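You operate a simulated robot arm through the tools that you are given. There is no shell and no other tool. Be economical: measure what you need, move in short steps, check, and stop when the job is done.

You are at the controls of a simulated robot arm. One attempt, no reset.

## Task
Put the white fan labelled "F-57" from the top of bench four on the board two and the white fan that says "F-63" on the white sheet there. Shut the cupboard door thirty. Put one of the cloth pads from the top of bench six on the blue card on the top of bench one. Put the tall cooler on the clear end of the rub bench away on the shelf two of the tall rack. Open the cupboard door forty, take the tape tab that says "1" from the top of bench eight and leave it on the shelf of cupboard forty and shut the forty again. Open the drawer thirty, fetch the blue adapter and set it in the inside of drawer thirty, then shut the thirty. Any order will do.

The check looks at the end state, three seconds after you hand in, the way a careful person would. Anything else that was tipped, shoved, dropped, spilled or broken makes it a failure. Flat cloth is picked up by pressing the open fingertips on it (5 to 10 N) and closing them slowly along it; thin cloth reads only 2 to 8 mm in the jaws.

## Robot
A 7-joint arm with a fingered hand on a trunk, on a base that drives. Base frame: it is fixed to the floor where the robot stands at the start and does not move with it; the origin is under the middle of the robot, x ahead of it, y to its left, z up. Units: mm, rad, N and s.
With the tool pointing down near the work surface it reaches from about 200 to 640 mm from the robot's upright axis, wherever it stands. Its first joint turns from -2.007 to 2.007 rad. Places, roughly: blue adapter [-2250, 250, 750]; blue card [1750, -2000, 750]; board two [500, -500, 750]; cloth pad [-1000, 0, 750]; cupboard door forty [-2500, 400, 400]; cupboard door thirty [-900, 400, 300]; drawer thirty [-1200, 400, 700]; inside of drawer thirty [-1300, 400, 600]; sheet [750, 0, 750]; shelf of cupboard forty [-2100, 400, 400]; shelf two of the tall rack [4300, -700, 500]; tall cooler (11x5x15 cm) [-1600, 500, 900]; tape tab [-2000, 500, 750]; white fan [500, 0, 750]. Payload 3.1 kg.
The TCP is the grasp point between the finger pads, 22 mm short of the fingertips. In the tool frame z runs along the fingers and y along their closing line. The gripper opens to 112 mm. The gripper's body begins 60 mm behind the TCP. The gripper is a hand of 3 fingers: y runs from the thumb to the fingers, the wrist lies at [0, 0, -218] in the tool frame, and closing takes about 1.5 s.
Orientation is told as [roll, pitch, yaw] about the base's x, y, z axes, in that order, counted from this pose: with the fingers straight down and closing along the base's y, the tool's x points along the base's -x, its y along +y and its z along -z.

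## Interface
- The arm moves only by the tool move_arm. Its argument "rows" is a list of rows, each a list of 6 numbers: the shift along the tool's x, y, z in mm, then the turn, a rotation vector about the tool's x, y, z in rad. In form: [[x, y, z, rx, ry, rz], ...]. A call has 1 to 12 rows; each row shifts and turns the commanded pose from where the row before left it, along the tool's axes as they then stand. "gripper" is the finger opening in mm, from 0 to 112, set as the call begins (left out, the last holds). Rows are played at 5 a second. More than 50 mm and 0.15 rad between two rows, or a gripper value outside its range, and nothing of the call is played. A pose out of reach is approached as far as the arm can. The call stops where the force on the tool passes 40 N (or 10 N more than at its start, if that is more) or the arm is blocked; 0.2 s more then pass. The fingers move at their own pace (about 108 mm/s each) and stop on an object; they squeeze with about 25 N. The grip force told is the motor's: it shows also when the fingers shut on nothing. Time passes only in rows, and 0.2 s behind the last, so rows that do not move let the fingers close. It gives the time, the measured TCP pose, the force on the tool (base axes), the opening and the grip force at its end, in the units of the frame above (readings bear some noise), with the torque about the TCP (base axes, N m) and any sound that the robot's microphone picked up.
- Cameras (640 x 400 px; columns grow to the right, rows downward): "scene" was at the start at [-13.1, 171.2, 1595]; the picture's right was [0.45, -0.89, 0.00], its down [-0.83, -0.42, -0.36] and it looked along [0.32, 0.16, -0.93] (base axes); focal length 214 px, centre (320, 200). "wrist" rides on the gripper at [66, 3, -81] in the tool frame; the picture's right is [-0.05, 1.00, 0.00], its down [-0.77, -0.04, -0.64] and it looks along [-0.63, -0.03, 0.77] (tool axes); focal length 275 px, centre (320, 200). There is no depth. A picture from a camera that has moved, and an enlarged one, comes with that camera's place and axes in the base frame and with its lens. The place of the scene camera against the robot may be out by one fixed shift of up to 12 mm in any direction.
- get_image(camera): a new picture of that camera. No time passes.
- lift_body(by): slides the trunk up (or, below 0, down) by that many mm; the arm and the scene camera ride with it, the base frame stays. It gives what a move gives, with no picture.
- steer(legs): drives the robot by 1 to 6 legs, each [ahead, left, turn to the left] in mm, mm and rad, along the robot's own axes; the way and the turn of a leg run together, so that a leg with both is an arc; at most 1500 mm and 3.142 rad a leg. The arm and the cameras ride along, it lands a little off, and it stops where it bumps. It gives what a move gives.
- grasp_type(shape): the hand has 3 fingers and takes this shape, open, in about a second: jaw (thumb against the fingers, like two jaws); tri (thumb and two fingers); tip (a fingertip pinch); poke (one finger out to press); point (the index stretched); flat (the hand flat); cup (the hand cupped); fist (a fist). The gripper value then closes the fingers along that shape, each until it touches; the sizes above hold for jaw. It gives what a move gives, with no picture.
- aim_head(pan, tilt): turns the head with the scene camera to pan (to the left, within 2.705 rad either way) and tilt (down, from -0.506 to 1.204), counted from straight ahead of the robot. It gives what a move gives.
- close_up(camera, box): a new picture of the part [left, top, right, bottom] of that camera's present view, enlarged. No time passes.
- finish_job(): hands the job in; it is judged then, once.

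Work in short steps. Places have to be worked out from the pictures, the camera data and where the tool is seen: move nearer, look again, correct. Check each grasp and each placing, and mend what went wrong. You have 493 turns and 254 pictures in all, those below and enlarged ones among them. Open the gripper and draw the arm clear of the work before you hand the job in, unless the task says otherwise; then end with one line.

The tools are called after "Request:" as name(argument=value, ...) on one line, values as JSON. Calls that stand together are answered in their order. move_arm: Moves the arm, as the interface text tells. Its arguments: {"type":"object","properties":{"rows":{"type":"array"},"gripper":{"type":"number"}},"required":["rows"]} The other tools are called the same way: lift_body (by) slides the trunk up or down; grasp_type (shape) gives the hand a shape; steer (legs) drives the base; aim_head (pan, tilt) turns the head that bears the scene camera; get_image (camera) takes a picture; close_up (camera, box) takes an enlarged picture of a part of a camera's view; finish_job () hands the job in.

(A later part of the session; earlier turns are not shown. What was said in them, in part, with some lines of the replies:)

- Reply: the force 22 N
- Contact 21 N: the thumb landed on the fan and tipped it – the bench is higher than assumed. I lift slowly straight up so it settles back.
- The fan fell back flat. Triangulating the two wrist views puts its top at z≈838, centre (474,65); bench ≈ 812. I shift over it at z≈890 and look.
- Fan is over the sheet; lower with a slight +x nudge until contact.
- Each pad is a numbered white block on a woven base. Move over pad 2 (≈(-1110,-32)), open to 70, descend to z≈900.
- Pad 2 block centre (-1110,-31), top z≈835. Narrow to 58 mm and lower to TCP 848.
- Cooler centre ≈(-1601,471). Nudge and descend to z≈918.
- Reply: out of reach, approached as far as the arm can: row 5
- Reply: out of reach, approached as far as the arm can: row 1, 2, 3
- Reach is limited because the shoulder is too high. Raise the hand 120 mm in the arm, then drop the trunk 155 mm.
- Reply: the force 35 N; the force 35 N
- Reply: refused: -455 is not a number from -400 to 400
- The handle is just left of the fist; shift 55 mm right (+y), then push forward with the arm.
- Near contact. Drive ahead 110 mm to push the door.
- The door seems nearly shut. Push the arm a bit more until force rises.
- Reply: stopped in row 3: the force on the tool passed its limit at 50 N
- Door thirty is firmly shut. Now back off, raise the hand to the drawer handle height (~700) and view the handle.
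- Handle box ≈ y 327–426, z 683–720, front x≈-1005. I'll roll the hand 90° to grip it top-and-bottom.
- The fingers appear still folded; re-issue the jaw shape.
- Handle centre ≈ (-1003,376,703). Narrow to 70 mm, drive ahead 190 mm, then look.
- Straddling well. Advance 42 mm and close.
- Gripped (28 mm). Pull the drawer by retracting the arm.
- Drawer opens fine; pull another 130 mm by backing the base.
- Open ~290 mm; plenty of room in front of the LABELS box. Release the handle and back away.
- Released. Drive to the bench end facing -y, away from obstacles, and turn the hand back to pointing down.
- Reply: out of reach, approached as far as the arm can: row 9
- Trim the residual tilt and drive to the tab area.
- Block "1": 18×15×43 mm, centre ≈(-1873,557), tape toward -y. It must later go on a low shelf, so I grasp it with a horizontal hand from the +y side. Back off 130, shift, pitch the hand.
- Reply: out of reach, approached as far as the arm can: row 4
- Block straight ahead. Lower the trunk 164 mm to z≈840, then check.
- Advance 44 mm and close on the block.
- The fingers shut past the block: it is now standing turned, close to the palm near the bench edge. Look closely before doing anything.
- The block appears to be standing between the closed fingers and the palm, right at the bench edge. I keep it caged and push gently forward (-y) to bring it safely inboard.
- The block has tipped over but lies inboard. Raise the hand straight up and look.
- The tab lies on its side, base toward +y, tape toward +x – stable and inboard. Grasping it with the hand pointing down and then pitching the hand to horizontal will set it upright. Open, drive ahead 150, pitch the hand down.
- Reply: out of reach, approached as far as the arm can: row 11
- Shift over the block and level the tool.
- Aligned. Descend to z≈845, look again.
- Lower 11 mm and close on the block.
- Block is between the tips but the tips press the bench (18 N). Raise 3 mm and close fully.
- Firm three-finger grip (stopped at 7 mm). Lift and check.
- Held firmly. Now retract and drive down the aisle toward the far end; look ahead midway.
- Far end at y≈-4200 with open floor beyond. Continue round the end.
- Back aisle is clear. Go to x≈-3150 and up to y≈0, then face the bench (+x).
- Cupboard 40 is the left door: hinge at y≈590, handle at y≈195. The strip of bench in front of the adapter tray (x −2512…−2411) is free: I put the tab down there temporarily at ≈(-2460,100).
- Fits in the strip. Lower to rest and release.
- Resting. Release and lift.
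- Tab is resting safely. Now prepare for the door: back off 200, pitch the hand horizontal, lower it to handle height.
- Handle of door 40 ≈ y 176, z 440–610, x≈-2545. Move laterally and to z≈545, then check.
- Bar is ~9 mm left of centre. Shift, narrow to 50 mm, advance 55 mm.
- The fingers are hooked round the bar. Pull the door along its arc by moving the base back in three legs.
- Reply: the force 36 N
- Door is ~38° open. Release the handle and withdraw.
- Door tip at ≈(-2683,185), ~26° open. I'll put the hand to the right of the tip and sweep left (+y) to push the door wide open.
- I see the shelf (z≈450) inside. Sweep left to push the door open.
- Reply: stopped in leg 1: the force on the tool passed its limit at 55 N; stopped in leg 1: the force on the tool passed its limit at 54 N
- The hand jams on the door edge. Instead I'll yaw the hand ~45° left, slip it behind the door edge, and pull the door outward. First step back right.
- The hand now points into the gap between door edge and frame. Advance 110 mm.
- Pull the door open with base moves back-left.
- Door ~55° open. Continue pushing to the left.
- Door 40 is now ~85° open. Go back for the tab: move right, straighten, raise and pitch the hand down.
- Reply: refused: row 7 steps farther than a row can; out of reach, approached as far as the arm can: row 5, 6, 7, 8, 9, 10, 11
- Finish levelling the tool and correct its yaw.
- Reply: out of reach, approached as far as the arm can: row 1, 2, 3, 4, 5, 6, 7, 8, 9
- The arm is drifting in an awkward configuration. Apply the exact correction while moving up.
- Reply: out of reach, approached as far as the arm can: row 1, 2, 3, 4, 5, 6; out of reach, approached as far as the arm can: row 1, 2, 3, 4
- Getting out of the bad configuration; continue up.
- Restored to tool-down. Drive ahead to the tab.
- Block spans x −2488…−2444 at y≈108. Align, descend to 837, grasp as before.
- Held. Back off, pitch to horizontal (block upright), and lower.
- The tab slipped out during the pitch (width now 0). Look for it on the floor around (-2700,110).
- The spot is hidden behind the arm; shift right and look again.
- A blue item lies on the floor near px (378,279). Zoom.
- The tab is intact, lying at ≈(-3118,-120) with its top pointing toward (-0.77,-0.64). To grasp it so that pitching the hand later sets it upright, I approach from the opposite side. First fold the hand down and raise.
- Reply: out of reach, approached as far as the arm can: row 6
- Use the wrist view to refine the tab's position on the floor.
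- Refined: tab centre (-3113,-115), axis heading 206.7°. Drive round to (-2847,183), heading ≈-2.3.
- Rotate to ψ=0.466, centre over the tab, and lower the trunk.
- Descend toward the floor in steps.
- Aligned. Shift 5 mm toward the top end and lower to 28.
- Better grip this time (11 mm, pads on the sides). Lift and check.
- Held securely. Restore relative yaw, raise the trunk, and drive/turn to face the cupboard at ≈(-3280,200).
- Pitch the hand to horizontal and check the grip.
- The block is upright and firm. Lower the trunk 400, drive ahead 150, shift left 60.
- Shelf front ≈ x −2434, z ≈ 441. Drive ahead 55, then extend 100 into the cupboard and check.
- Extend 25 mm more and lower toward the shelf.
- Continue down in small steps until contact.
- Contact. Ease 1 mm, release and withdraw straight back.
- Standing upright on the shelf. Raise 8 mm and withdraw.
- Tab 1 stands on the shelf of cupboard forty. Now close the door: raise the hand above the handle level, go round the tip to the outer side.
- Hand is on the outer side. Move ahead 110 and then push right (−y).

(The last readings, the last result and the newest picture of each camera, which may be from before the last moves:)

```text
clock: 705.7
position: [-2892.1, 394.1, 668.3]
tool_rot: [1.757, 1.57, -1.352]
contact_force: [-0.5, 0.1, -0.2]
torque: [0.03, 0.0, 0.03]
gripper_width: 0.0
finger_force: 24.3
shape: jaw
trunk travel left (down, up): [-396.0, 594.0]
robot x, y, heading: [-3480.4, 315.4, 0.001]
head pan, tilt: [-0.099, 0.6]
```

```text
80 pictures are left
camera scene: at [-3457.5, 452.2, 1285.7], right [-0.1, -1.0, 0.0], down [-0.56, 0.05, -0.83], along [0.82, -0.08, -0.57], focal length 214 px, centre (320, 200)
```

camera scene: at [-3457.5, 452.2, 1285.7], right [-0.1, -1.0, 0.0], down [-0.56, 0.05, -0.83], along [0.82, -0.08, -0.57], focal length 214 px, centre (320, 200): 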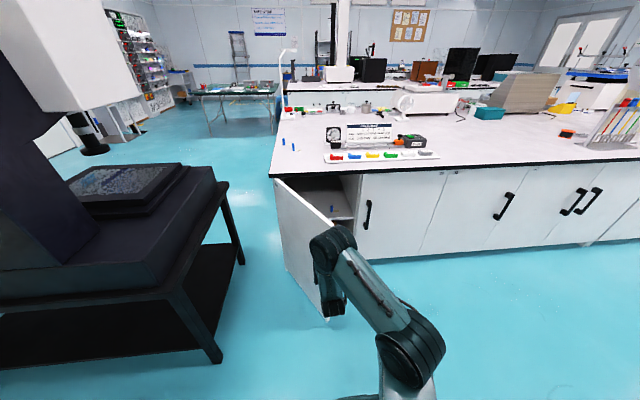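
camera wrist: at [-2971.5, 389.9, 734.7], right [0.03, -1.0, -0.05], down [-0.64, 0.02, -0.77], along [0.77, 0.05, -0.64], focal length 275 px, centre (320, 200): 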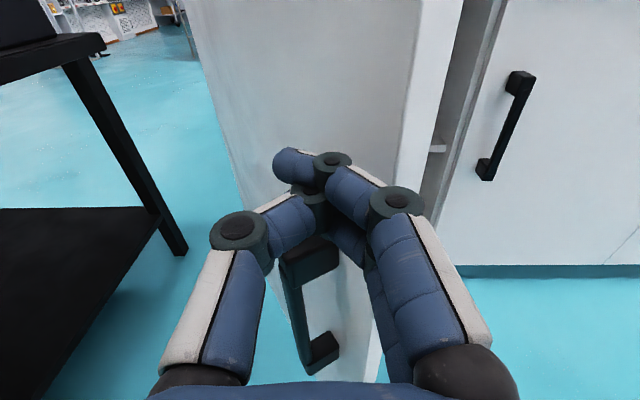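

Door ~50° open now. Make a fist and push forward (+x).

Request:
grasp_type(shape="fist")

Request:
steer(legs=[[150, -70, 0]])

Request:
get_image(camera="scene")

```text
clock: 706.6
position: [-2892.7, 394.9, 667.3]
tool_rot: [1.735, 1.571, -1.377]
contact_force: [0.1, 0.5, -0.2]
torque: [0.0, -0.01, 0.0]
gripper_width: 0.0
finger_force: 0.0
shape: fist
trunk travel left (down, up): [-396.0, 594.0]
robot x, y, heading: [-3482.2, 310.5, -0.001]
head pan, tilt: [-0.099, 0.6]
```

```text
clock: 708.0
position: [-2740.7, 325.8, 667.9]
tool_rot: [1.293, 1.572, -1.814]
contact_force: [0.2, 0.1, -0.9]
torque: [0.03, -0.03, 0.0]
gripper_width: 0.0
finger_force: 0.0
shape: fist
trunk travel left (down, up): [-396.0, 594.0]
robot x, y, heading: [-3332.6, 246.9, 0.003]
head pan, tilt: [-0.099, 0.6]
```

```text
79 pictures are left
camera scene: at [-3306.8, 382.6, 1285.6], right [-0.1, -1.0, 0.0], down [-0.56, 0.05, -0.82], along [0.82, -0.08, -0.57], focal length 214 px, centre (320, 200)
```

scene: 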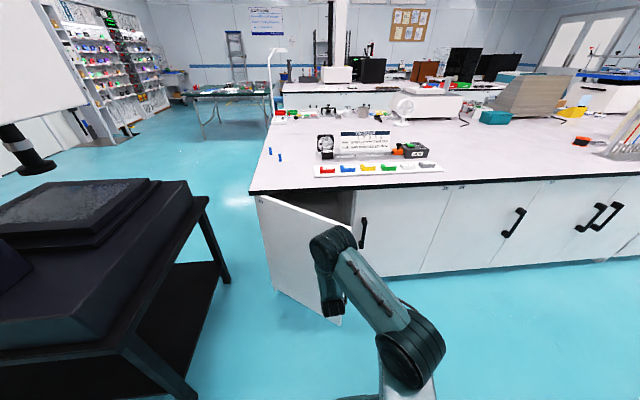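

Closing well. Continue pushing ahead.

Request:
steer(legs=[[140, 0, 0]])

Request:
steer(legs=[[60, 0, 0]])

Request:
get_image(camera="scene")

Request:
get_image(camera="wrist")

```text
clock: 709.4
position: [-2599.7, 325.9, 668.5]
tool_rot: [1.252, 1.569, -1.859]
contact_force: [0.7, 0.2, -0.2]
torque: [0.0, -0.01, -0.03]
gripper_width: 0.0
finger_force: 0.1
shape: fist
trunk travel left (down, up): [-396.0, 594.0]
robot x, y, heading: [-3191.2, 242.7, 0.005]
head pan, tilt: [-0.099, 0.6]
```

```text
clock: 710.3
position: [-2539.3, 326.1, 668.4]
tool_rot: [1.125, 1.571, -1.983]
contact_force: [-0.6, 0.3, -0.8]
torque: [-0.03, -0.02, 0.01]
gripper_width: 0.0
finger_force: 0.1
shape: fist
trunk travel left (down, up): [-396.0, 594.0]
robot x, y, heading: [-3131.3, 242.8, 0.008]
head pan, tilt: [-0.099, 0.6]
```

```text
78 pictures are left
camera scene: at [-3106.1, 383.4, 1285.6], right [-0.1, -1.0, 0.0], down [-0.56, 0.05, -0.82], along [0.82, -0.08, -0.57], focal length 214 px, centre (320, 200)
```

scene: 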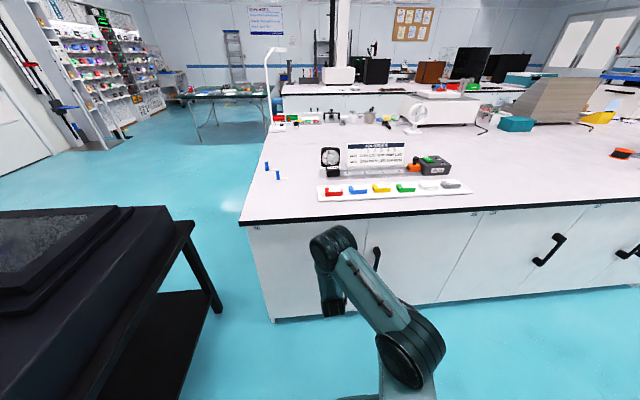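

```text
77 pictures are left
camera wrist: at [-2620.4, 321.2, 734.4], right [0.03, -1.0, -0.05], down [-0.64, 0.02, -0.77], along [0.77, 0.05, -0.64], focal length 275 px, centre (320, 200)
```

wrist: 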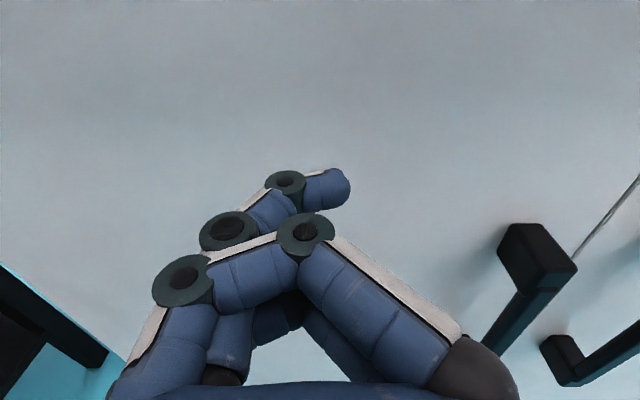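

Nearly shut; push with the arm until a firm reaction.

Request:
move_arm(rows=[[0, 0, 8, 0, 0, 0], [0, 0, 8, 0, 0, 0], [0, 0, 8, 0, 0, 0], [0, 0, 8, 0, 0, 0], [0, 0, 8, 0, 0, 0], [0, 0, 8, 0, 0, 0], [0, 0, 8, 0, 0, 0], [0, 0, 8, 0, 0, 0]])

Request:
get_image(camera="wrist")

```text
clock: 712.0
position: [-2487.9, 333.5, 668.7]
tool_rot: [0.904, 1.564, -2.191]
contact_force: [-20.0, 2.3, 7.0]
torque: [0.03, -0.01, 0.08]
gripper_width: 0.1
finger_force: 0.1
shape: fist
trunk travel left (down, up): [-396.0, 594.0]
robot x, y, heading: [-3133.9, 245.2, 0.002]
head pan, tilt: [-0.099, 0.6]
stopped in row 8: the force on the tool passed its limit at 48 N (the readings are from after the stop); the commanded pose is now the measured one
```

```text
76 pictures are left
camera wrist: at [-2567.7, 328.0, 735.4], right [0.05, -1.0, -0.04], down [-0.64, 0.0, -0.77], along [0.77, 0.06, -0.64], focal length 275 px, centre (320, 200)
```

wrist: 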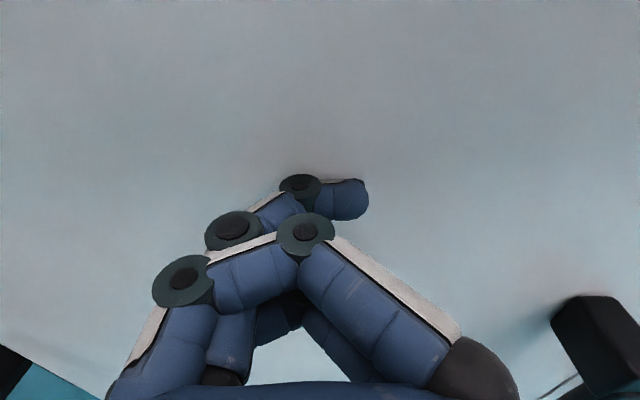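

Cupboard forty is shut. Back off, reopen the hand and pitch it down for the blue adapter.

Request:
steer(legs=[[-260, 0, 0]])

Request:
grasp_type(shape="jaw")

Request:
lift_body(by=296)

Request:
close_up(camera="scene", box=[220, 140, 480, 320])

Request:
move_arm(rows=[[0, 0, -40, 0, 0, 0], [0, 0, -40, 0, 0, 0]])

Request:
move_arm(rows=[[0, 0, 0, 0, -0.1428, 0], [0, 0, 0, 0, -0.1428, 0], [0, 0, 0, 0, -0.1428, 0], [0, 0, 0, 0, -0.1428, 0], [0, 0, 0, 0, -0.1428, 0], [0, 0, 0, 0, -0.1428, 0], [0, 0, 0, 0, -0.1428, 0], [0, 0, 0, 0, -0.1428, 0], [0, 0, 0, 0, -0.1428, 0], [0, 0, 0, 0, -0.1428, 0], [0, 0, 0, 0, -0.1428, 0]])

```text
clock: 713.9
position: [-2745.8, 331.7, 665.4]
tool_rot: [0.499, 1.561, -2.597]
contact_force: [0.2, 0.3, -0.4]
torque: [0.02, 0.02, -0.04]
gripper_width: 0.0
finger_force: 0.1
shape: fist
trunk travel left (down, up): [-396.0, 594.0]
robot x, y, heading: [-3391.7, 248.1, 0.005]
head pan, tilt: [-0.099, 0.6]
```

```text
clock: 714.8
position: [-2745.5, 333.1, 666.6]
tool_rot: [0.488, 1.562, -2.609]
contact_force: [0.5, -0.8, 1.0]
torque: [0.02, -0.03, -0.03]
gripper_width: 112.3
finger_force: 0.1
shape: jaw
trunk travel left (down, up): [-396.0, 594.0]
robot x, y, heading: [-3391.1, 242.2, 0.007]
head pan, tilt: [-0.099, 0.6]
```

```text
clock: 717.8
position: [-2744.7, 332.3, 961.1]
tool_rot: [0.484, 1.562, -2.613]
contact_force: [-0.7, -0.2, -0.2]
torque: [-0.03, -0.01, -0.01]
gripper_width: 111.9
finger_force: 0.0
shape: jaw
trunk travel left (down, up): [-692.0, 298.0]
robot x, y, heading: [-3387.8, 241.7, 0.007]
head pan, tilt: [-0.099, 0.6]
```

```text
2.22 times, centred on (350, 230) of scene
camera zoom: at [-3367.5, 382.0, 1581.6], right [-0.09, -1.0, 0.0], down [-0.56, 0.05, -0.82], along [0.82, -0.08, -0.57], focal length 477 px, centre (253, 133)
```

zoom: 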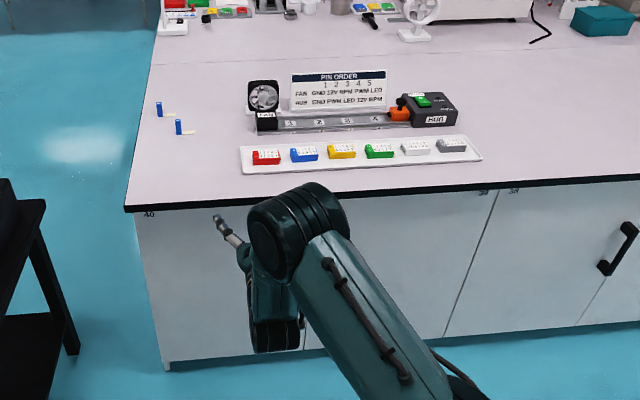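

```text
clock: 718.4
position: [-2825.8, 329.1, 964.1]
tool_rot: [0.567, 1.561, -2.531]
contact_force: [-0.4, -0.2, -0.6]
torque: [0.02, 0.0, -0.04]
gripper_width: 111.9
finger_force: 0.0
shape: jaw
trunk travel left (down, up): [-692.0, 298.0]
robot x, y, heading: [-3394.1, 243.8, 0.01]
head pan, tilt: [-0.099, 0.6]
```

```text
clock: 720.8
position: [-2824.2, 328.2, 963.8]
tool_rot: [0.003, -0.01, -3.096]
contact_force: [0.2, 0.0, -0.3]
torque: [0.01, 0.03, 0.02]
gripper_width: 112.2
finger_force: 0.0
shape: jaw
trunk travel left (down, up): [-692.0, 298.0]
robot x, y, heading: [-3393.2, 244.6, 0.007]
head pan, tilt: [-0.099, 0.6]
```

Doors look shut and even. Drive to the adapter tray.

Request:
steer(legs=[[0, -160, -0.007], [415, 0, 0]])

Request:
get_image(camera="wrist")

```text
clock: 724.3
position: [-2410.7, 164.9, 961.5]
tool_rot: [0.004, -0.009, -3.102]
contact_force: [0.3, -0.3, 1.3]
torque: [-0.01, 0.01, 0.04]
gripper_width: 112.1
finger_force: 0.2
shape: jaw
trunk travel left (down, up): [-692.0, 298.0]
robot x, y, heading: [-2978.9, 84.6, -0.002]
head pan, tilt: [-0.099, 0.6]
```

```text
74 pictures are left
camera wrist: at [-2343.8, 165.9, 1042.5], right [-0.01, -1.0, 0.0], down [-0.77, 0.01, 0.64], along [-0.64, 0.0, -0.77], focal length 275 px, centre (320, 200)
```

wrist: 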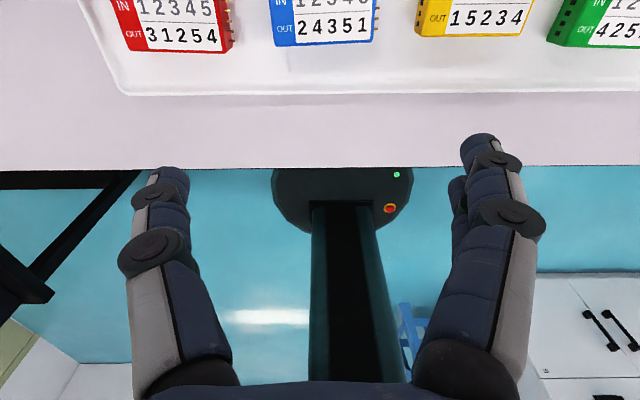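

Blue adapter spans y≈129–198 with its near edge at x≈-2383. I rotate the hand 90° to grip it front-to-back, then look.

Request:
move_arm(rows=[[0, 0, 0, 0, 0, -0.139], [0, 0, 0, 0, 0, -0.139], [0, 0, 0, 0, 0, -0.139], [0, 0, 0, 0, 0, -0.139], [0, 0, 0, 0, 0, -0.139], [0, 0, 0, 0, 0, -0.139], [0, 0, 0, 0, 0, -0.139], [0, 0, 0, 0, 0, -0.139], [0, 0, 0, 0, 0, -0.139], [0, 0, 0, 0, 0, -0.139], [0, 0, 0, 0, 0, -0.139]])

Request:
get_image(camera="wrist")

```text
clock: 726.7
position: [-2411.2, 164.2, 962.6]
tool_rot: [-0.008, -0.006, -1.572]
contact_force: [-0.2, -0.8, -0.7]
torque: [0.01, -0.06, -0.01]
gripper_width: 111.9
finger_force: 0.1
shape: jaw
trunk travel left (down, up): [-692.0, 298.0]
robot x, y, heading: [-2975.6, 83.2, -0.001]
head pan, tilt: [-0.099, 0.6]
```

```text
73 pictures are left
camera wrist: at [-2407.4, 232.6, 1042.9], right [1.0, -0.05, -0.01], down [-0.03, -0.77, 0.64], along [-0.04, -0.64, -0.77], focal length 275 px, centre (320, 200)
```

wrist: 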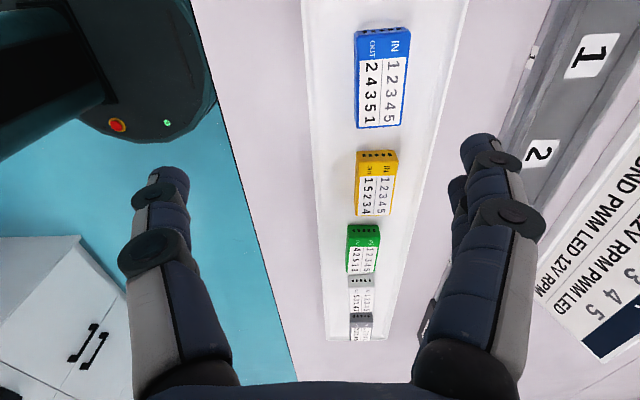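

Adapter centre ≈(-2368,166), top z≈830, 36 mm deep. Centre over it with 62 mm opening, descend to 875.

Request:
move_arm(rows=[[2, 43, 0, 0, 0, 0], [0, 0, 45, 0, 0, 0], [0, 0, 42, 0, 0, 0]], gripper=62)

Request:
get_image(camera="wrist")

```text
clock: 727.5
position: [-2368.8, 167.8, 873.5]
tool_rot: [-0.008, -0.005, -1.574]
contact_force: [-0.3, 0.1, -0.4]
torque: [-0.02, 0.01, -0.02]
gripper_width: 62.6
finger_force: 0.0
shape: jaw
trunk travel left (down, up): [-692.0, 298.0]
robot x, y, heading: [-2981.0, 85.9, 0.001]
head pan, tilt: [-0.099, 0.6]
```

```text
72 pictures are left
camera wrist: at [-2363.9, 233.9, 954.1], right [1.0, -0.05, -0.01], down [-0.03, -0.77, 0.64], along [-0.04, -0.64, -0.77], focal length 275 px, centre (320, 200)
```

wrist: 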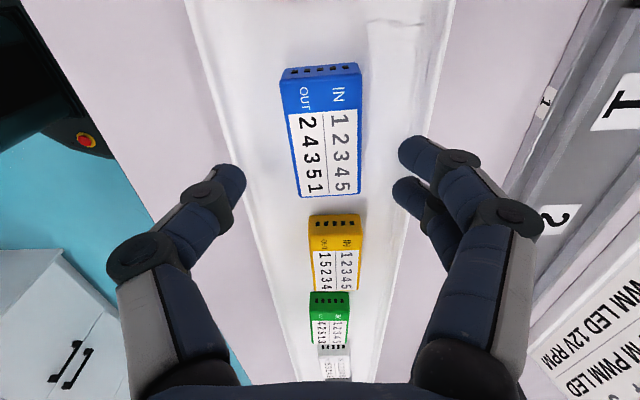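

Aligned. Descend to 836 and close.

Request:
move_arm(rows=[[1, 2, 20, 0, 0, 0], [0, 0, 12, 0, 0, 0], [0, 0, 5, 0, 0, 0]])

Request:
move_arm(rows=[[0, 0, 0, 0, 0, 0], [0, 0, 0, 0, 0, 0], [0, 0, 0, 0, 0, 0], [0, 0, 0, 0, 0, 0], [0, 0, 0, 0, 0, 0], [0, 0, 0, 0, 0, 0]], gripper=20)

Request:
get_image(camera="wrist")

```text
clock: 728.3
position: [-2367.2, 167.4, 839.2]
tool_rot: [-0.005, -0.004, -1.574]
contact_force: [0.4, 0.0, 1.1]
torque: [0.01, 0.01, 0.0]
gripper_width: 62.6
finger_force: 0.1
shape: jaw
trunk travel left (down, up): [-692.0, 298.0]
robot x, y, heading: [-2981.1, 87.7, 0.003]
head pan, tilt: [-0.099, 0.6]
```

```text
clock: 729.7
position: [-2366.6, 167.1, 838.2]
tool_rot: [-0.008, -0.005, -1.574]
contact_force: [-0.1, -0.3, 1.4]
torque: [-0.01, 0.0, 0.0]
gripper_width: 32.2
finger_force: 24.9
shape: jaw
trunk travel left (down, up): [-692.0, 298.0]
robot x, y, heading: [-2980.3, 84.8, -0.0]
head pan, tilt: [-0.099, 0.6]
```

```text
71 pictures are left
camera wrist: at [-2362.8, 234.9, 918.6], right [1.0, -0.05, -0.01], down [-0.03, -0.77, 0.64], along [-0.04, -0.64, -0.77], focal length 275 px, centre (320, 200)
```

wrist: 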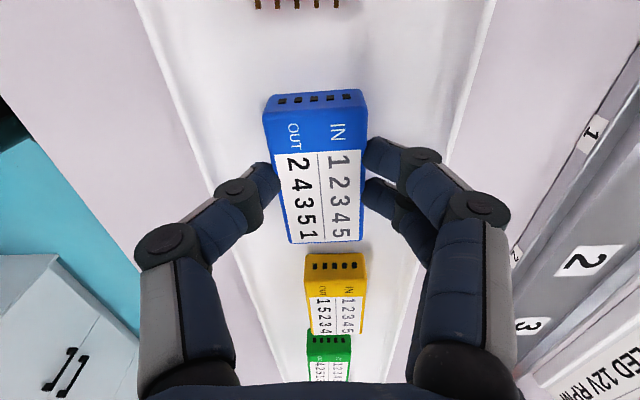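

Gripped (32 mm). Lift and check.

Request:
move_arm(rows=[[0, 0, -10, 0, 0, 0], [0, 0, -30, 0, 0, 0], [0, 0, -45, 0, 0, 0], [0, 0, -45, 0, 0, 0]])

Request:
get_image(camera="wrist")

```text
clock: 730.7
position: [-2367.0, 168.6, 968.5]
tool_rot: [-0.009, -0.007, -1.574]
contact_force: [-0.2, 0.0, -0.6]
torque: [0.0, 0.01, 0.01]
gripper_width: 32.2
finger_force: 25.4
shape: jaw
trunk travel left (down, up): [-692.0, 298.0]
robot x, y, heading: [-2976.2, 82.6, 0.004]
head pan, tilt: [-0.099, 0.6]
```

```text
70 pictures are left
camera wrist: at [-2362.6, 235.1, 1049.1], right [1.0, -0.05, -0.01], down [-0.03, -0.77, 0.64], along [-0.04, -0.64, -0.77], focal length 275 px, centre (320, 200)
```

wrist: 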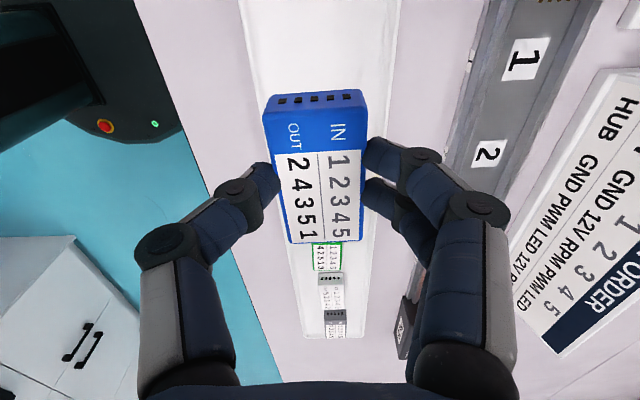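

Firmly held. Retract and drive the long way back to the front aisle.

Request:
move_arm(rows=[[0, -45, 0, 0, 0, 0], [0, -45, 0, 0, 0, 0], [0, -45, 0, 0, 0, 0]])

Request:
steer(legs=[[-190, 0, -0.004], [0, -1500, 0], [0, -1500, 0], [0, -1500, 0], [0, -480, 0]])

```text
clock: 731.5
position: [-2502.2, 168.2, 969.1]
tool_rot: [-0.005, -0.002, -1.575]
contact_force: [-0.4, -0.6, -0.2]
torque: [0.0, 0.0, 0.03]
gripper_width: 32.1
finger_force: 25.5
shape: jaw
trunk travel left (down, up): [-692.0, 298.0]
robot x, y, heading: [-2978.3, 83.0, 0.001]
head pan, tilt: [-0.099, 0.6]
```

```text
clock: 756.6
position: [-2660.5, -4815.6, 968.7]
tool_rot: [-0.007, -0.004, -1.573]
contact_force: [-0.3, -0.1, -0.8]
torque: [0.02, 0.0, 0.04]
gripper_width: 31.8
finger_force: 25.3
shape: jaw
trunk travel left (down, up): [-692.0, 298.0]
robot x, y, heading: [-3134.6, -4898.9, 0.001]
head pan, tilt: [-0.099, 0.6]
```

Request:
steer(legs=[[1460, 0, 0], [1460, 0, 0], [0, 0, 3.14]])

Request:
steer(legs=[[0, -1500, 0], [0, -1500, 0]])

```text
clock: 778.2
position: [-677.2, -4983.4, 967.8]
tool_rot: [-0.007, -0.005, 1.592]
contact_force: [-0.1, 0.7, -1.1]
torque: [0.0, -0.03, 0.04]
gripper_width: 31.3
finger_force: 25.0
shape: jaw
trunk travel left (down, up): [-692.0, 298.0]
robot x, y, heading: [-205.4, -4890.1, -3.116]
head pan, tilt: [-0.099, 0.6]
```

```text
clock: 792.6
position: [-738.1, -1982.5, 968.2]
tool_rot: [-0.007, -0.006, 1.587]
contact_force: [0.0, -0.6, 0.0]
torque: [-0.01, -0.03, 0.02]
gripper_width: 31.2
finger_force: 24.9
shape: jaw
trunk travel left (down, up): [-692.0, 298.0]
robot x, y, heading: [-264.7, -1889.2, -3.123]
head pan, tilt: [-0.099, 0.6]
```

Request:
steer(legs=[[-60, -1500, -0.018], [0, -810, 0]])

Request:
aim_head(pan=0, tilt=0.75)

Request:
get_image(camera="scene")

Request:
get_image(camera="wrist")

```text
refused: leg 1 is longer than a leg can be; nothing moved
```

```text
clock: 793.4
position: [-738.8, -1982.0, 969.4]
tool_rot: [-0.005, -0.004, 1.584]
contact_force: [-0.6, 0.8, -0.4]
torque: [0.0, 0.0, 0.02]
gripper_width: 31.1
finger_force: 24.9
shape: jaw
trunk travel left (down, up): [-692.0, 298.0]
robot x, y, heading: [-264.5, -1890.1, -3.116]
head pan, tilt: [0.0, 0.75]
```

```text
69 pictures are left
camera scene: at [-286.6, -2051.2, 1568.8], right [-0.02, 1.0, 0.0], down [0.68, 0.01, -0.73], along [-0.73, -0.01, -0.68], focal length 214 px, centre (320, 200)
```

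scene: 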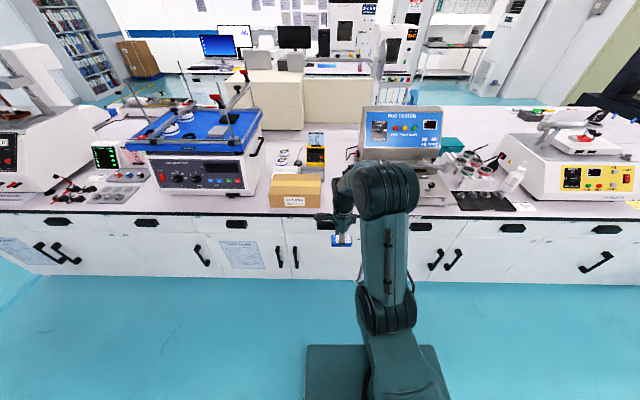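

```text
68 pictures are left
camera wrist: at [-741.0, -2048.9, 1049.4], right [-1.0, 0.03, -0.01], down [0.02, 0.77, 0.64], along [0.03, 0.64, -0.77], focal length 275 px, centre (320, 200)
```

wrist: 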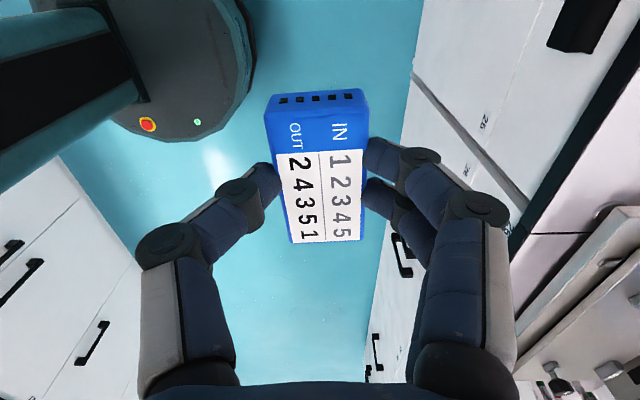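

Still held. Continue with shorter legs.

Request:
steer(legs=[[-60, 0, -0.022], [0, -1400, 0], [0, -910, 0]])

Request:
get_image(camera="scene")

Request:
get_image(camera="wrist")

```text
clock: 805.4
position: [-657.7, 362.9, 969.4]
tool_rot: [-0.007, -0.005, 1.55]
contact_force: [-0.6, 0.6, -0.9]
torque: [-0.03, -0.03, 0.0]
gripper_width: 31.2
finger_force: 24.9
shape: jaw
trunk travel left (down, up): [-692.0, 298.0]
robot x, y, heading: [-178.9, 439.8, 3.128]
head pan, tilt: [0.0, 0.75]
```

```text
67 pictures are left
camera scene: at [-208.3, 278.4, 1568.8], right [0.02, 1.0, 0.0], down [0.68, -0.01, -0.73], along [-0.73, 0.01, -0.68], focal length 214 px, centre (320, 200)
```

scene: 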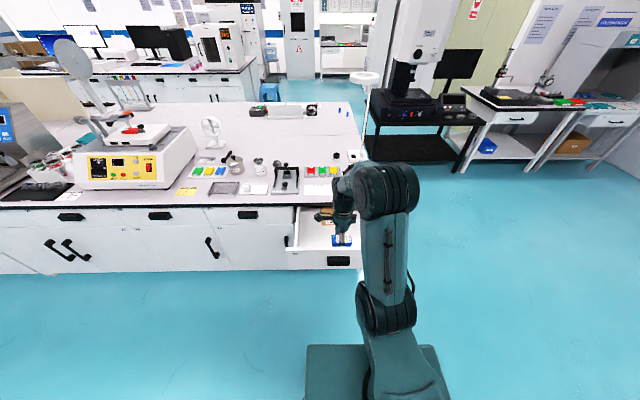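

```text
66 pictures are left
camera wrist: at [-662.6, 297.3, 1049.4], right [-1.0, 0.07, -0.01], down [0.05, 0.77, 0.64], along [0.05, 0.64, -0.77], focal length 275 px, centre (320, 200)
```

wrist: 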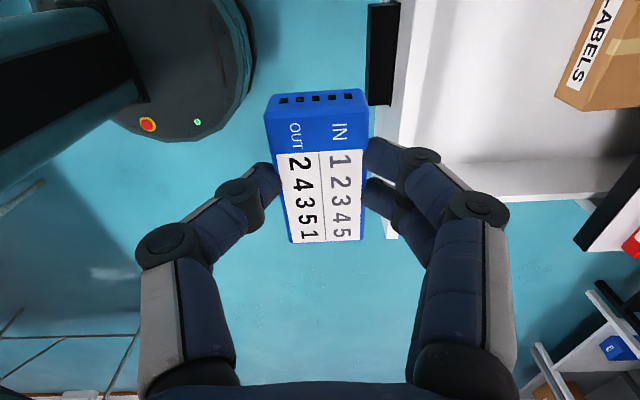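

Over the drawer soon. Drive ahead 120, then extend to x≈-865, y≈350 and look down.

Request:
steer(legs=[[120, 0, 0]])

Request:
move_arm(rows=[[0, 45, 0, 0, 0, 0], [10, 42, 0, 0, 0, 0]])

Request:
get_image(camera="wrist")

```text
clock: 806.6
position: [-778.5, 363.8, 969.8]
tool_rot: [-0.008, -0.005, 1.549]
contact_force: [-0.7, 0.2, -0.1]
torque: [0.02, -0.02, 0.04]
gripper_width: 30.9
finger_force: 25.2
shape: jaw
trunk travel left (down, up): [-692.0, 298.0]
robot x, y, heading: [-300.3, 437.6, 3.127]
head pan, tilt: [0.0, 0.75]
```

```text
clock: 807.2
position: [-865.8, 354.6, 968.5]
tool_rot: [-0.008, -0.006, 1.549]
contact_force: [0.6, 0.0, -0.1]
torque: [-0.01, -0.02, -0.02]
gripper_width: 31.3
finger_force: 24.9
shape: jaw
trunk travel left (down, up): [-692.0, 298.0]
robot x, y, heading: [-297.7, 440.6, 3.123]
head pan, tilt: [0.0, 0.75]
```

```text
65 pictures are left
camera wrist: at [-870.9, 289.6, 1047.9], right [-1.0, 0.07, -0.01], down [0.05, 0.77, 0.64], along [0.05, 0.64, -0.77], focal length 275 px, centre (320, 200)
```

wrist: 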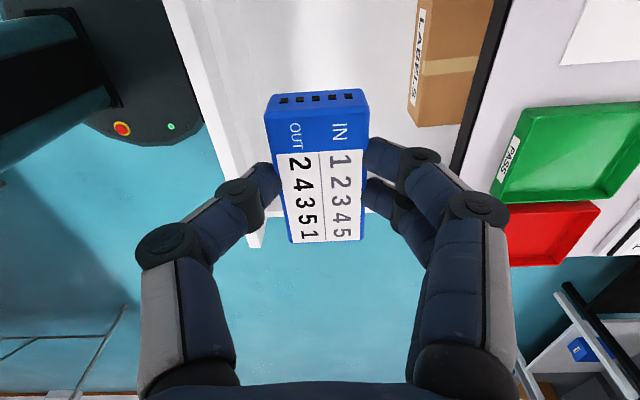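

Good position inside the drawer. Lower the trunk 240 mm and look.

Request:
move_arm(rows=[[0, 8, 0, 0, 0, 0]])

Request:
lift_body(by=-230)

Request:
get_image(camera="wrist")

```text
clock: 807.6
position: [-874.0, 354.5, 968.0]
tool_rot: [-0.01, -0.004, 1.552]
contact_force: [-0.2, 0.7, -0.7]
torque: [0.0, 0.02, 0.0]
gripper_width: 31.0
finger_force: 25.9
shape: jaw
trunk travel left (down, up): [-692.0, 298.0]
robot x, y, heading: [-298.8, 442.5, 3.13]
head pan, tilt: [0.0, 0.75]
```

```text
clock: 810.0
position: [-873.6, 356.1, 738.5]
tool_rot: [-0.007, -0.006, 1.55]
contact_force: [-0.4, 0.7, -1.2]
torque: [0.02, -0.02, 0.0]
gripper_width: 31.4
finger_force: 25.1
shape: jaw
trunk travel left (down, up): [-462.0, 528.0]
robot x, y, heading: [-298.7, 437.9, 3.125]
head pan, tilt: [0.0, 0.75]
```

```text
64 pictures are left
camera wrist: at [-877.7, 290.5, 818.7], right [-1.0, 0.07, -0.01], down [0.05, 0.77, 0.64], along [0.05, 0.64, -0.77], focal length 275 px, centre (320, 200)
```

wrist: 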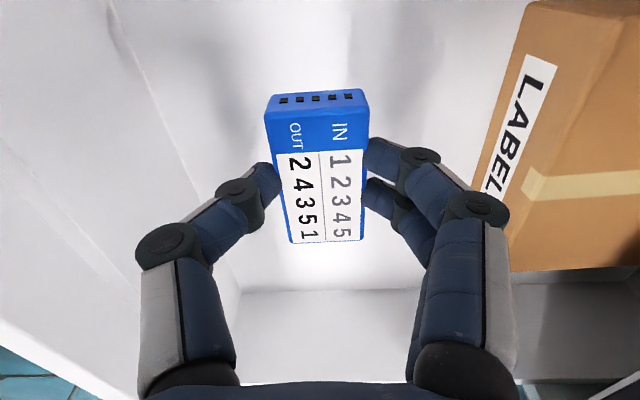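

Lower gradually until contact.

Request:
move_arm(rows=[[0, 0, 15, 0, 0, 0], [0, 0, 15, 0, 0, 0], [0, 0, 8, 0, 0, 0], [0, 0, 0, 0, 0, 0]])

Request:
get_image(camera="wrist")

```text
clock: 811.0
position: [-872.7, 357.1, 699.4]
tool_rot: [-0.008, -0.005, 1.549]
contact_force: [-0.5, 0.3, -0.8]
torque: [-0.03, -0.01, -0.02]
gripper_width: 31.1
finger_force: 24.6
shape: jaw
trunk travel left (down, up): [-462.0, 528.0]
robot x, y, heading: [-302.9, 439.7, 3.125]
head pan, tilt: [0.0, 0.75]
```

```text
63 pictures are left
camera wrist: at [-877.4, 290.8, 780.5], right [-1.0, 0.07, -0.01], down [0.05, 0.77, 0.64], along [0.05, 0.64, -0.77], focal length 275 px, centre (320, 200)
```

wrist: 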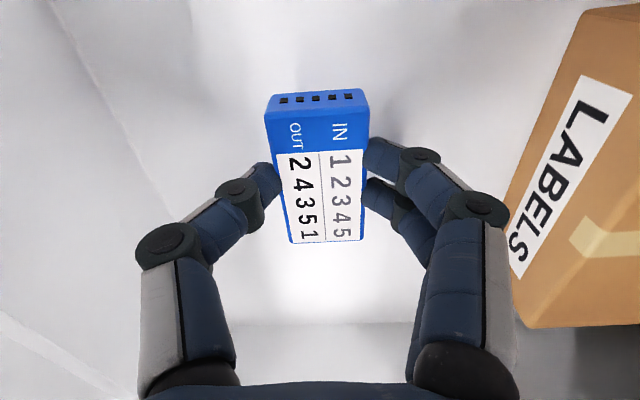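

Request:
move_arm(rows=[[0, 0, 6, 0, 0, 0], [0, 0, 5, 0, 0, 0], [0, 0, 4, 0, 0, 0], [0, 0, 0, 0, 0, 0]])

Request:
move_arm(rows=[[0, 0, 4, 0, 0, 0], [0, 0, 3, 0, 0, 0], [0, 0, 0, 0, 0, 0]])

```text
clock: 812.0
position: [-872.9, 357.9, 684.8]
tool_rot: [-0.007, -0.006, 1.548]
contact_force: [0.2, -0.5, -0.5]
torque: [0.03, 0.03, -0.02]
gripper_width: 31.3
finger_force: 25.2
shape: jaw
trunk travel left (down, up): [-462.0, 528.0]
robot x, y, heading: [-296.3, 440.3, 3.128]
head pan, tilt: [0.0, 0.75]
```

```text
clock: 812.8
position: [-872.7, 356.9, 678.6]
tool_rot: [-0.007, -0.006, 1.55]
contact_force: [-1.1, 0.8, 3.1]
torque: [0.01, 0.04, 0.03]
gripper_width: 31.1
finger_force: 25.1
shape: jaw
trunk travel left (down, up): [-462.0, 528.0]
robot x, y, heading: [-298.5, 442.4, 3.124]
head pan, tilt: [0.0, 0.75]
```

Contact (3 N) at the drawer floor. Release and lift.

Request:
move_arm(rows=[[0, 0, 0, 0, 0, 0], [0, 0, 0, 0, 0, 0], [0, 0, 0, 0, 0, 0], [0, 0, 0, 0, 0, 0]], gripper=65)

Request:
move_arm(rows=[[0, 0, -15, 0, 0, 0], [0, 0, -40, 0, 0, 0], [0, 0, -45, 0, 0, 0]])

Request:
lift_body(by=230)

Request:
get_image(camera="wrist")

```text
clock: 813.8
position: [-872.9, 357.3, 677.2]
tool_rot: [-0.006, -0.005, 1.549]
contact_force: [0.7, 0.5, -0.5]
torque: [0.02, -0.01, 0.0]
gripper_width: 64.5
finger_force: 0.1
shape: jaw
trunk travel left (down, up): [-462.0, 528.0]
robot x, y, heading: [-298.4, 436.8, 3.121]
head pan, tilt: [0.0, 0.75]
```

```text
clock: 814.6
position: [-873.5, 357.3, 777.9]
tool_rot: [-0.009, -0.006, 1.548]
contact_force: [-0.5, -1.0, 0.8]
torque: [0.02, 0.01, -0.04]
gripper_width: 64.8
finger_force: 0.1
shape: jaw
trunk travel left (down, up): [-462.0, 528.0]
robot x, y, heading: [-300.4, 441.4, 3.128]
head pan, tilt: [0.0, 0.75]
```

```text
clock: 817.0
position: [-873.0, 355.5, 1008.5]
tool_rot: [-0.008, -0.006, 1.549]
contact_force: [0.1, -0.1, 0.2]
torque: [-0.01, -0.02, 0.0]
gripper_width: 64.8
finger_force: 0.2
shape: jaw
trunk travel left (down, up): [-692.0, 298.0]
robot x, y, heading: [-298.8, 437.3, 3.12]
head pan, tilt: [0.0, 0.75]
```

```text
62 pictures are left
camera wrist: at [-878.5, 290.5, 1087.8], right [-1.0, 0.07, -0.01], down [0.05, 0.77, 0.64], along [0.05, 0.64, -0.77], focal length 275 px, centre (320, 200)
```

wrist: 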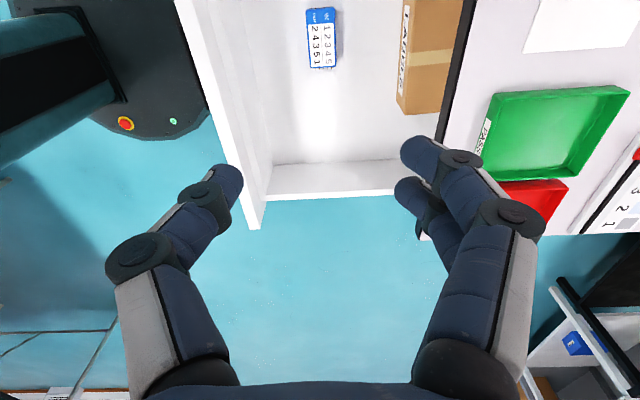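

The adapter lies flat in the drawer. Now back off, pitch the hand horizontal and push the drawer shut.

Request:
steer(legs=[[-240, 0, 0]])

Request:
move_arm(rows=[[0, 0, 0, -0.1428, 0, 0], [0, 0, 0, -0.1428, 0, 0], [0, 0, 0, -0.1428, 0, 0], [0, 0, 0, -0.1428, 0, 0], [0, 0, 0, -0.1428, 0, 0], [0, 0, 0, -0.1428, 0, 0], [0, 0, 0, -0.1428, 0, 0], [0, 0, 0, -0.1428, 0, 0], [0, 0, 0, -0.1428, 0, 0], [0, 0, 0, -0.1428, 0, 0], [0, 0, 0, -0.1428, 0, 0]])

Request:
get_image(camera="scene")

```text
clock: 818.8
position: [-634.3, 352.2, 1007.2]
tool_rot: [-0.007, -0.003, 1.552]
contact_force: [1.2, -0.9, 0.2]
torque: [0.01, 0.01, -0.01]
gripper_width: 64.8
finger_force: 0.0
shape: jaw
trunk travel left (down, up): [-692.0, 298.0]
robot x, y, heading: [-61.9, 437.4, 3.128]
head pan, tilt: [0.0, 0.75]
```

```text
clock: 821.2
position: [-636.7, 352.3, 1006.6]
tool_rot: [1.561, -0.005, 1.552]
contact_force: [-0.1, 0.7, 0.6]
torque: [-0.04, 0.05, 0.0]
gripper_width: 64.8
finger_force: 0.0
shape: jaw
trunk travel left (down, up): [-692.0, 298.0]
robot x, y, heading: [-63.5, 431.4, 3.129]
head pan, tilt: [0.0, 0.75]
```

```text
61 pictures are left
camera scene: at [-90.8, 276.7, 1568.8], right [0.02, 1.0, 0.0], down [0.68, -0.01, -0.73], along [-0.73, 0.01, -0.68], focal length 214 px, centre (320, 200)
```

scene: 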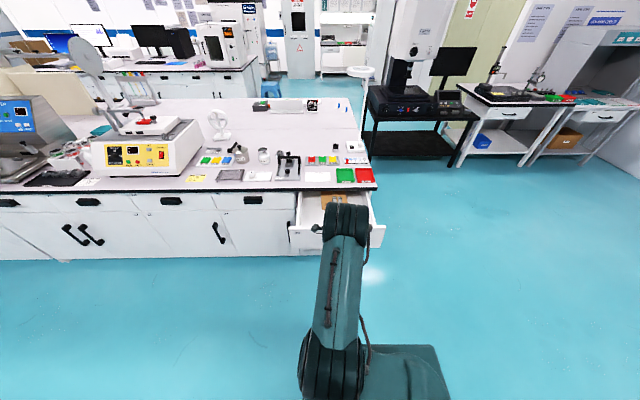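

Lower to handle height, make a fist and align with the handle (y≈376).

Request:
lift_body(by=-305)

Request:
grasp_type(shape="fist")

Request:
move_arm(rows=[[-24, 0, 0, 0, 0, 0]])

Request:
get_image(camera="wrist")

```text
clock: 824.2
position: [-636.1, 353.0, 701.7]
tool_rot: [1.564, -0.005, 1.552]
contact_force: [-0.5, 0.3, -0.3]
torque: [0.02, 0.01, 0.04]
gripper_width: 64.8
finger_force: 0.1
shape: jaw
trunk travel left (down, up): [-387.0, 603.0]
robot x, y, heading: [-59.7, 438.8, 3.125]
head pan, tilt: [0.0, 0.75]
```

```text
clock: 825.1
position: [-635.7, 351.5, 701.7]
tool_rot: [1.563, -0.006, 1.551]
contact_force: [-0.1, -0.6, 0.1]
torque: [-0.04, 0.03, 0.01]
gripper_width: 0.1
finger_force: 0.1
shape: fist
trunk travel left (down, up): [-387.0, 603.0]
robot x, y, heading: [-62.9, 435.1, 3.128]
head pan, tilt: [0.0, 0.75]
```

```text
clock: 825.5
position: [-634.9, 376.2, 702.5]
tool_rot: [1.564, -0.006, 1.551]
contact_force: [0.5, -0.6, -0.3]
torque: [0.01, 0.02, 0.03]
gripper_width: 0.2
finger_force: 0.1
shape: fist
trunk travel left (down, up): [-387.0, 603.0]
robot x, y, heading: [-61.7, 435.7, 3.125]
head pan, tilt: [0.0, 0.75]
```

```text
60 pictures are left
camera wrist: at [-555.9, 309.4, 706.6], right [-0.01, 0.04, 1.0], down [0.65, 0.76, -0.03], along [-0.76, 0.65, -0.03], focal length 275 px, centre (320, 200)
```

wrist: 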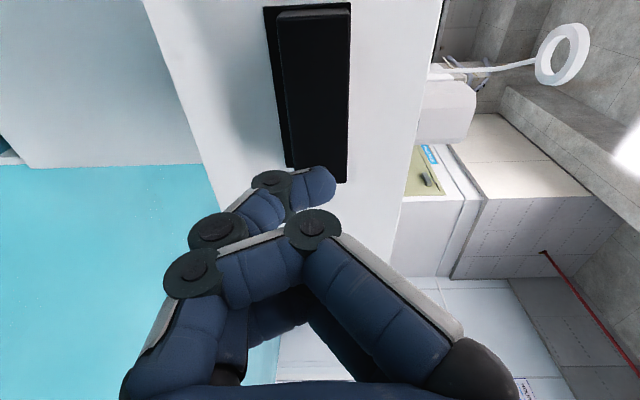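

Drive ahead to push the drawer.

Request:
steer(legs=[[200, 0, 0]])

Request:
steer(legs=[[100, 0, 0]])

Request:
get_image(camera="scene")

```text
clock: 827.1
position: [-835.5, 379.3, 702.6]
tool_rot: [1.561, -0.005, 1.551]
contact_force: [-0.7, 0.3, -0.4]
torque: [0.02, -0.01, 0.03]
gripper_width: 0.1
finger_force: 0.0
shape: fist
trunk travel left (down, up): [-387.0, 603.0]
robot x, y, heading: [-263.9, 439.8, 3.13]
head pan, tilt: [0.0, 0.75]
```

```text
clock: 828.3
position: [-936.5, 380.5, 704.3]
tool_rot: [1.564, -0.006, 1.553]
contact_force: [0.4, 0.3, -0.5]
torque: [0.02, 0.01, 0.0]
gripper_width: 0.0
finger_force: 0.1
shape: fist
trunk travel left (down, up): [-387.0, 603.0]
robot x, y, heading: [-360.7, 441.6, 3.127]
head pan, tilt: [0.0, 0.75]
```

```text
59 pictures are left
camera scene: at [-390.4, 280.6, 1263.7], right [0.01, 1.0, 0.0], down [0.68, -0.01, -0.73], along [-0.73, 0.01, -0.68], focal length 214 px, centre (320, 200)
```

scene: 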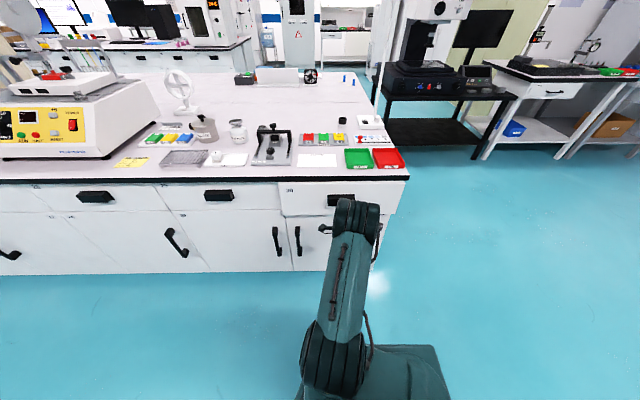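

Nearly shut. Finish with the arm until firm contact.

Request:
move_arm(rows=[[0, 0, 10, 0, 0, 0], [0, 0, 10, 0, 0, 0], [0, 0, 10, 0, 0, 0], [0, 0, 10, 0, 0, 0], [0, 0, 8, 0, 0, 0], [0, 0, 8, 0, 0, 0], [0, 0, 8, 0, 0, 0], [0, 0, 8, 0, 0, 0], [0, 0, 8, 0, 0, 0]])

Request:
get_image(camera="scene")

Request:
close_up(camera="scene", box=[220, 160, 430, 290])

```text
clock: 830.0
position: [-994.9, 381.4, 697.4]
tool_rot: [1.545, 0.0, 1.551]
contact_force: [17.9, 0.4, -3.3]
torque: [0.0, 0.02, 0.04]
gripper_width: 0.0
finger_force: 0.0
shape: fist
trunk travel left (down, up): [-387.0, 603.0]
robot x, y, heading: [-362.7, 441.6, 3.129]
head pan, tilt: [0.0, 0.75]
stopped in row 8: the force on the tool passed its limit at 47 N (the readings are from after the stop); the commanded pose is now the measured one
```

```text
58 pictures are left
camera scene: at [-387.3, 280.6, 1263.8], right [0.01, 1.0, 0.0], down [0.68, -0.01, -0.73], along [-0.73, 0.01, -0.68], focal length 214 px, centre (320, 200)
```

scene: 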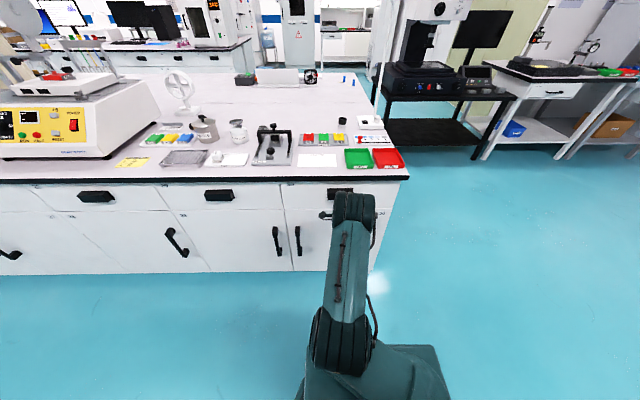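

```text
3.05 times, centred on (325, 225) of scene
camera zoom: at [-387.3, 280.6, 1263.8], right [0.01, 1.0, 0.0], down [0.68, -0.01, -0.73], along [-0.73, 0.01, -0.68], focal length 654 px, centre (305, 124)
```

zoom: 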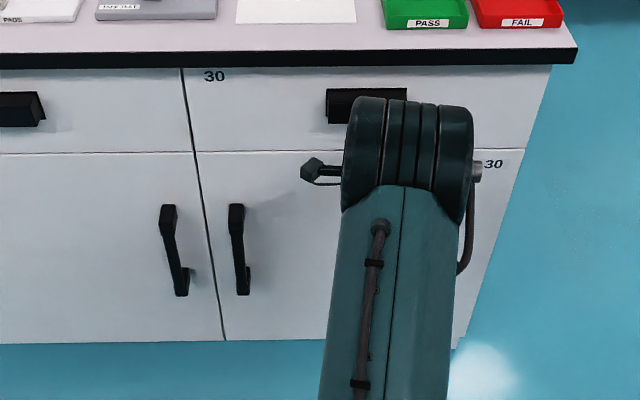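

Drawer and door thirty are shut. Back off, reopen the hand, and take a last look at the fans.

Request:
steer(legs=[[-250, 0, 0]])

Request:
grasp_type(shape="jaw")

Request:
lift_body(by=300)

Request:
aim_head(pan=2.6, tilt=0.7)

Request:
get_image(camera="scene")

Request:
get_image(camera="wrist")

```text
clock: 831.8
position: [-745.8, 378.6, 698.9]
tool_rot: [1.551, -0.003, 1.551]
contact_force: [-0.4, 1.0, -0.1]
torque: [-0.01, 0.03, 0.01]
gripper_width: 0.0
finger_force: 0.0
shape: fist
trunk travel left (down, up): [-387.0, 603.0]
robot x, y, heading: [-112.1, 434.8, 3.129]
head pan, tilt: [0.0, 0.75]
```

```text
clock: 832.7
position: [-745.1, 376.8, 699.0]
tool_rot: [1.551, -0.003, 1.551]
contact_force: [-0.6, 0.3, -0.1]
torque: [0.0, 0.01, -0.01]
gripper_width: 47.8
finger_force: 0.1
shape: jaw
trunk travel left (down, up): [-387.0, 603.0]
robot x, y, heading: [-109.9, 438.1, 3.129]
head pan, tilt: [0.0, 0.75]
```

```text
clock: 835.7
position: [-745.3, 378.7, 996.8]
tool_rot: [1.55, -0.003, 1.552]
contact_force: [0.5, 0.8, 0.4]
torque: [0.0, 0.03, -0.01]
gripper_width: 48.2
finger_force: 0.1
shape: jaw
trunk travel left (down, up): [-687.0, 303.0]
robot x, y, heading: [-111.3, 434.8, 3.129]
head pan, tilt: [0.0, 0.75]
```

```text
clock: 838.0
position: [-746.5, 378.4, 998.1]
tool_rot: [1.55, -0.003, 1.552]
contact_force: [-0.7, -0.2, -0.2]
torque: [-0.04, -0.01, 0.0]
gripper_width: 48.1
finger_force: 0.0
shape: jaw
trunk travel left (down, up): [-687.0, 303.0]
robot x, y, heading: [-110.7, 434.6, 3.13]
head pan, tilt: [2.601, 0.7]
```

```text
56 pictures are left
camera scene: at [16.3, 230.9, 1568.0], right [-0.53, -0.85, 0.0], down [-0.55, 0.34, -0.76], along [0.65, -0.4, -0.64], focal length 214 px, centre (320, 200)
```

scene: 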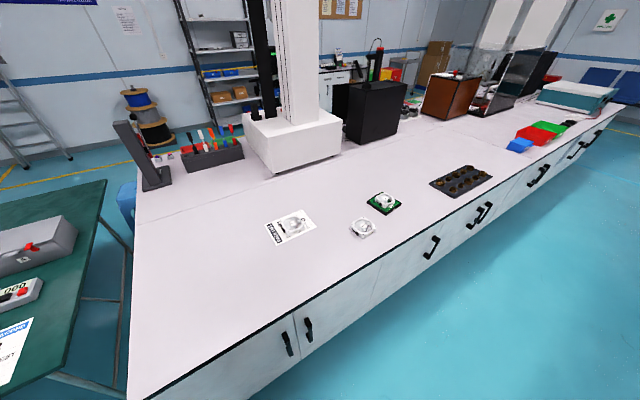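

```text
55 pictures are left
camera wrist: at [-666.8, 310.8, 1003.3], right [-0.02, 0.04, 1.0], down [0.65, 0.76, -0.02], along [-0.76, 0.65, -0.04], focal length 275 px, centre (320, 200)
```

wrist: 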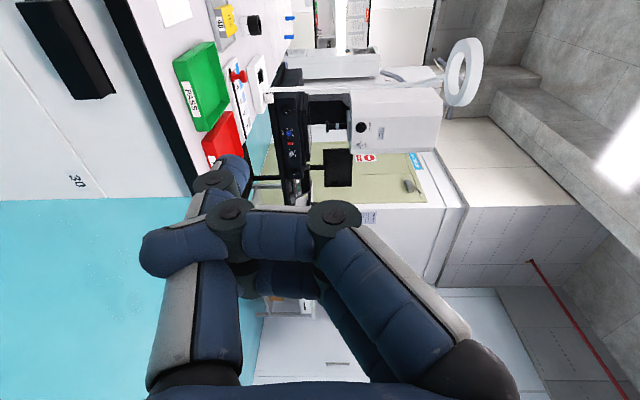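

Fans are in place. Reopen the hand fully, then hand in.

Request:
grasp_type(shape="jaw")

Request:
steer(legs=[[-50, 0, 0]])

```text
clock: 838.9
position: [-747.9, 378.3, 999.2]
tool_rot: [1.549, -0.002, 1.551]
contact_force: [0.1, -1.0, -0.2]
torque: [0.0, 0.01, 0.0]
gripper_width: 48.2
finger_force: 0.1
shape: jaw
trunk travel left (down, up): [-687.0, 303.0]
robot x, y, heading: [-109.7, 434.0, 3.129]
head pan, tilt: [2.601, 0.7]
```

```text
clock: 839.8
position: [-695.0, 377.6, 1000.5]
tool_rot: [1.552, -0.004, 1.553]
contact_force: [-0.1, 0.6, 0.1]
torque: [-0.01, -0.01, 0.0]
gripper_width: 48.1
finger_force: 0.1
shape: jaw
trunk travel left (down, up): [-687.0, 303.0]
robot x, y, heading: [-59.1, 434.1, 3.13]
head pan, tilt: [2.601, 0.7]
```

Request:
move_arm(rows=[[0, 0, 0, 0, 0, 0], [0, 0, 0, 0, 0, 0], [0, 0, 0, 0, 0, 0], [0, 0, 0, 0, 0, 0], [0, 0, 0, 0, 0, 0]], gripper=112)

Request:
grasp_type(shape="jaw")

```text
clock: 841.0
position: [-696.9, 377.1, 998.8]
tool_rot: [1.55, -0.004, 1.554]
contact_force: [-0.2, 1.0, -0.7]
torque: [0.02, 0.02, -0.01]
gripper_width: 47.8
finger_force: 0.0
shape: jaw
trunk travel left (down, up): [-687.0, 303.0]
robot x, y, heading: [-61.4, 434.0, 3.129]
head pan, tilt: [2.601, 0.7]
```

```text
clock: 841.9
position: [-695.6, 375.3, 998.0]
tool_rot: [1.551, -0.003, 1.553]
contact_force: [-0.1, -0.3, 0.5]
torque: [0.0, -0.02, -0.03]
gripper_width: 48.1
finger_force: 0.0
shape: jaw
trunk travel left (down, up): [-687.0, 303.0]
robot x, y, heading: [-63.7, 435.0, 3.13]
head pan, tilt: [2.601, 0.7]
```

The fingers are caught on each other; go through the flat shape and back to jaw.

Request:
grasp_type(shape="flat")

Request:
grasp_type(shape="jaw")

```text
clock: 842.8
position: [-697.8, 377.6, 998.7]
tool_rot: [1.548, -0.005, 1.55]
contact_force: [-0.7, -0.5, 0.1]
torque: [0.0, -0.01, -0.04]
gripper_width: 0.0
finger_force: 0.1
shape: flat
trunk travel left (down, up): [-687.0, 303.0]
robot x, y, heading: [-58.7, 435.9, 3.126]
head pan, tilt: [2.601, 0.7]
```

```text
clock: 843.7
position: [-695.4, 376.8, 998.7]
tool_rot: [1.551, -0.003, 1.552]
contact_force: [0.7, 0.2, 0.3]
torque: [0.0, 0.01, 0.01]
gripper_width: 112.0
finger_force: 0.1
shape: jaw
trunk travel left (down, up): [-687.0, 303.0]
robot x, y, heading: [-63.9, 434.0, 3.13]
head pan, tilt: [2.601, 0.7]
```

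The hand is open (112 mm), empty and clear of the work; everything is in place.

Request:
finish_job()

```text
The job is handed in.
```

I finished every part of the task and handed the job in, but I haven't seen the check's result. Two things went wrong on the way: my first descent briefly tipped fan F-63, which fell back flat before I placed it. Tape tab "1" was also knocked over and later dropped on the floor; I picked it up and stood it upright on the shelf of cupboard forty.
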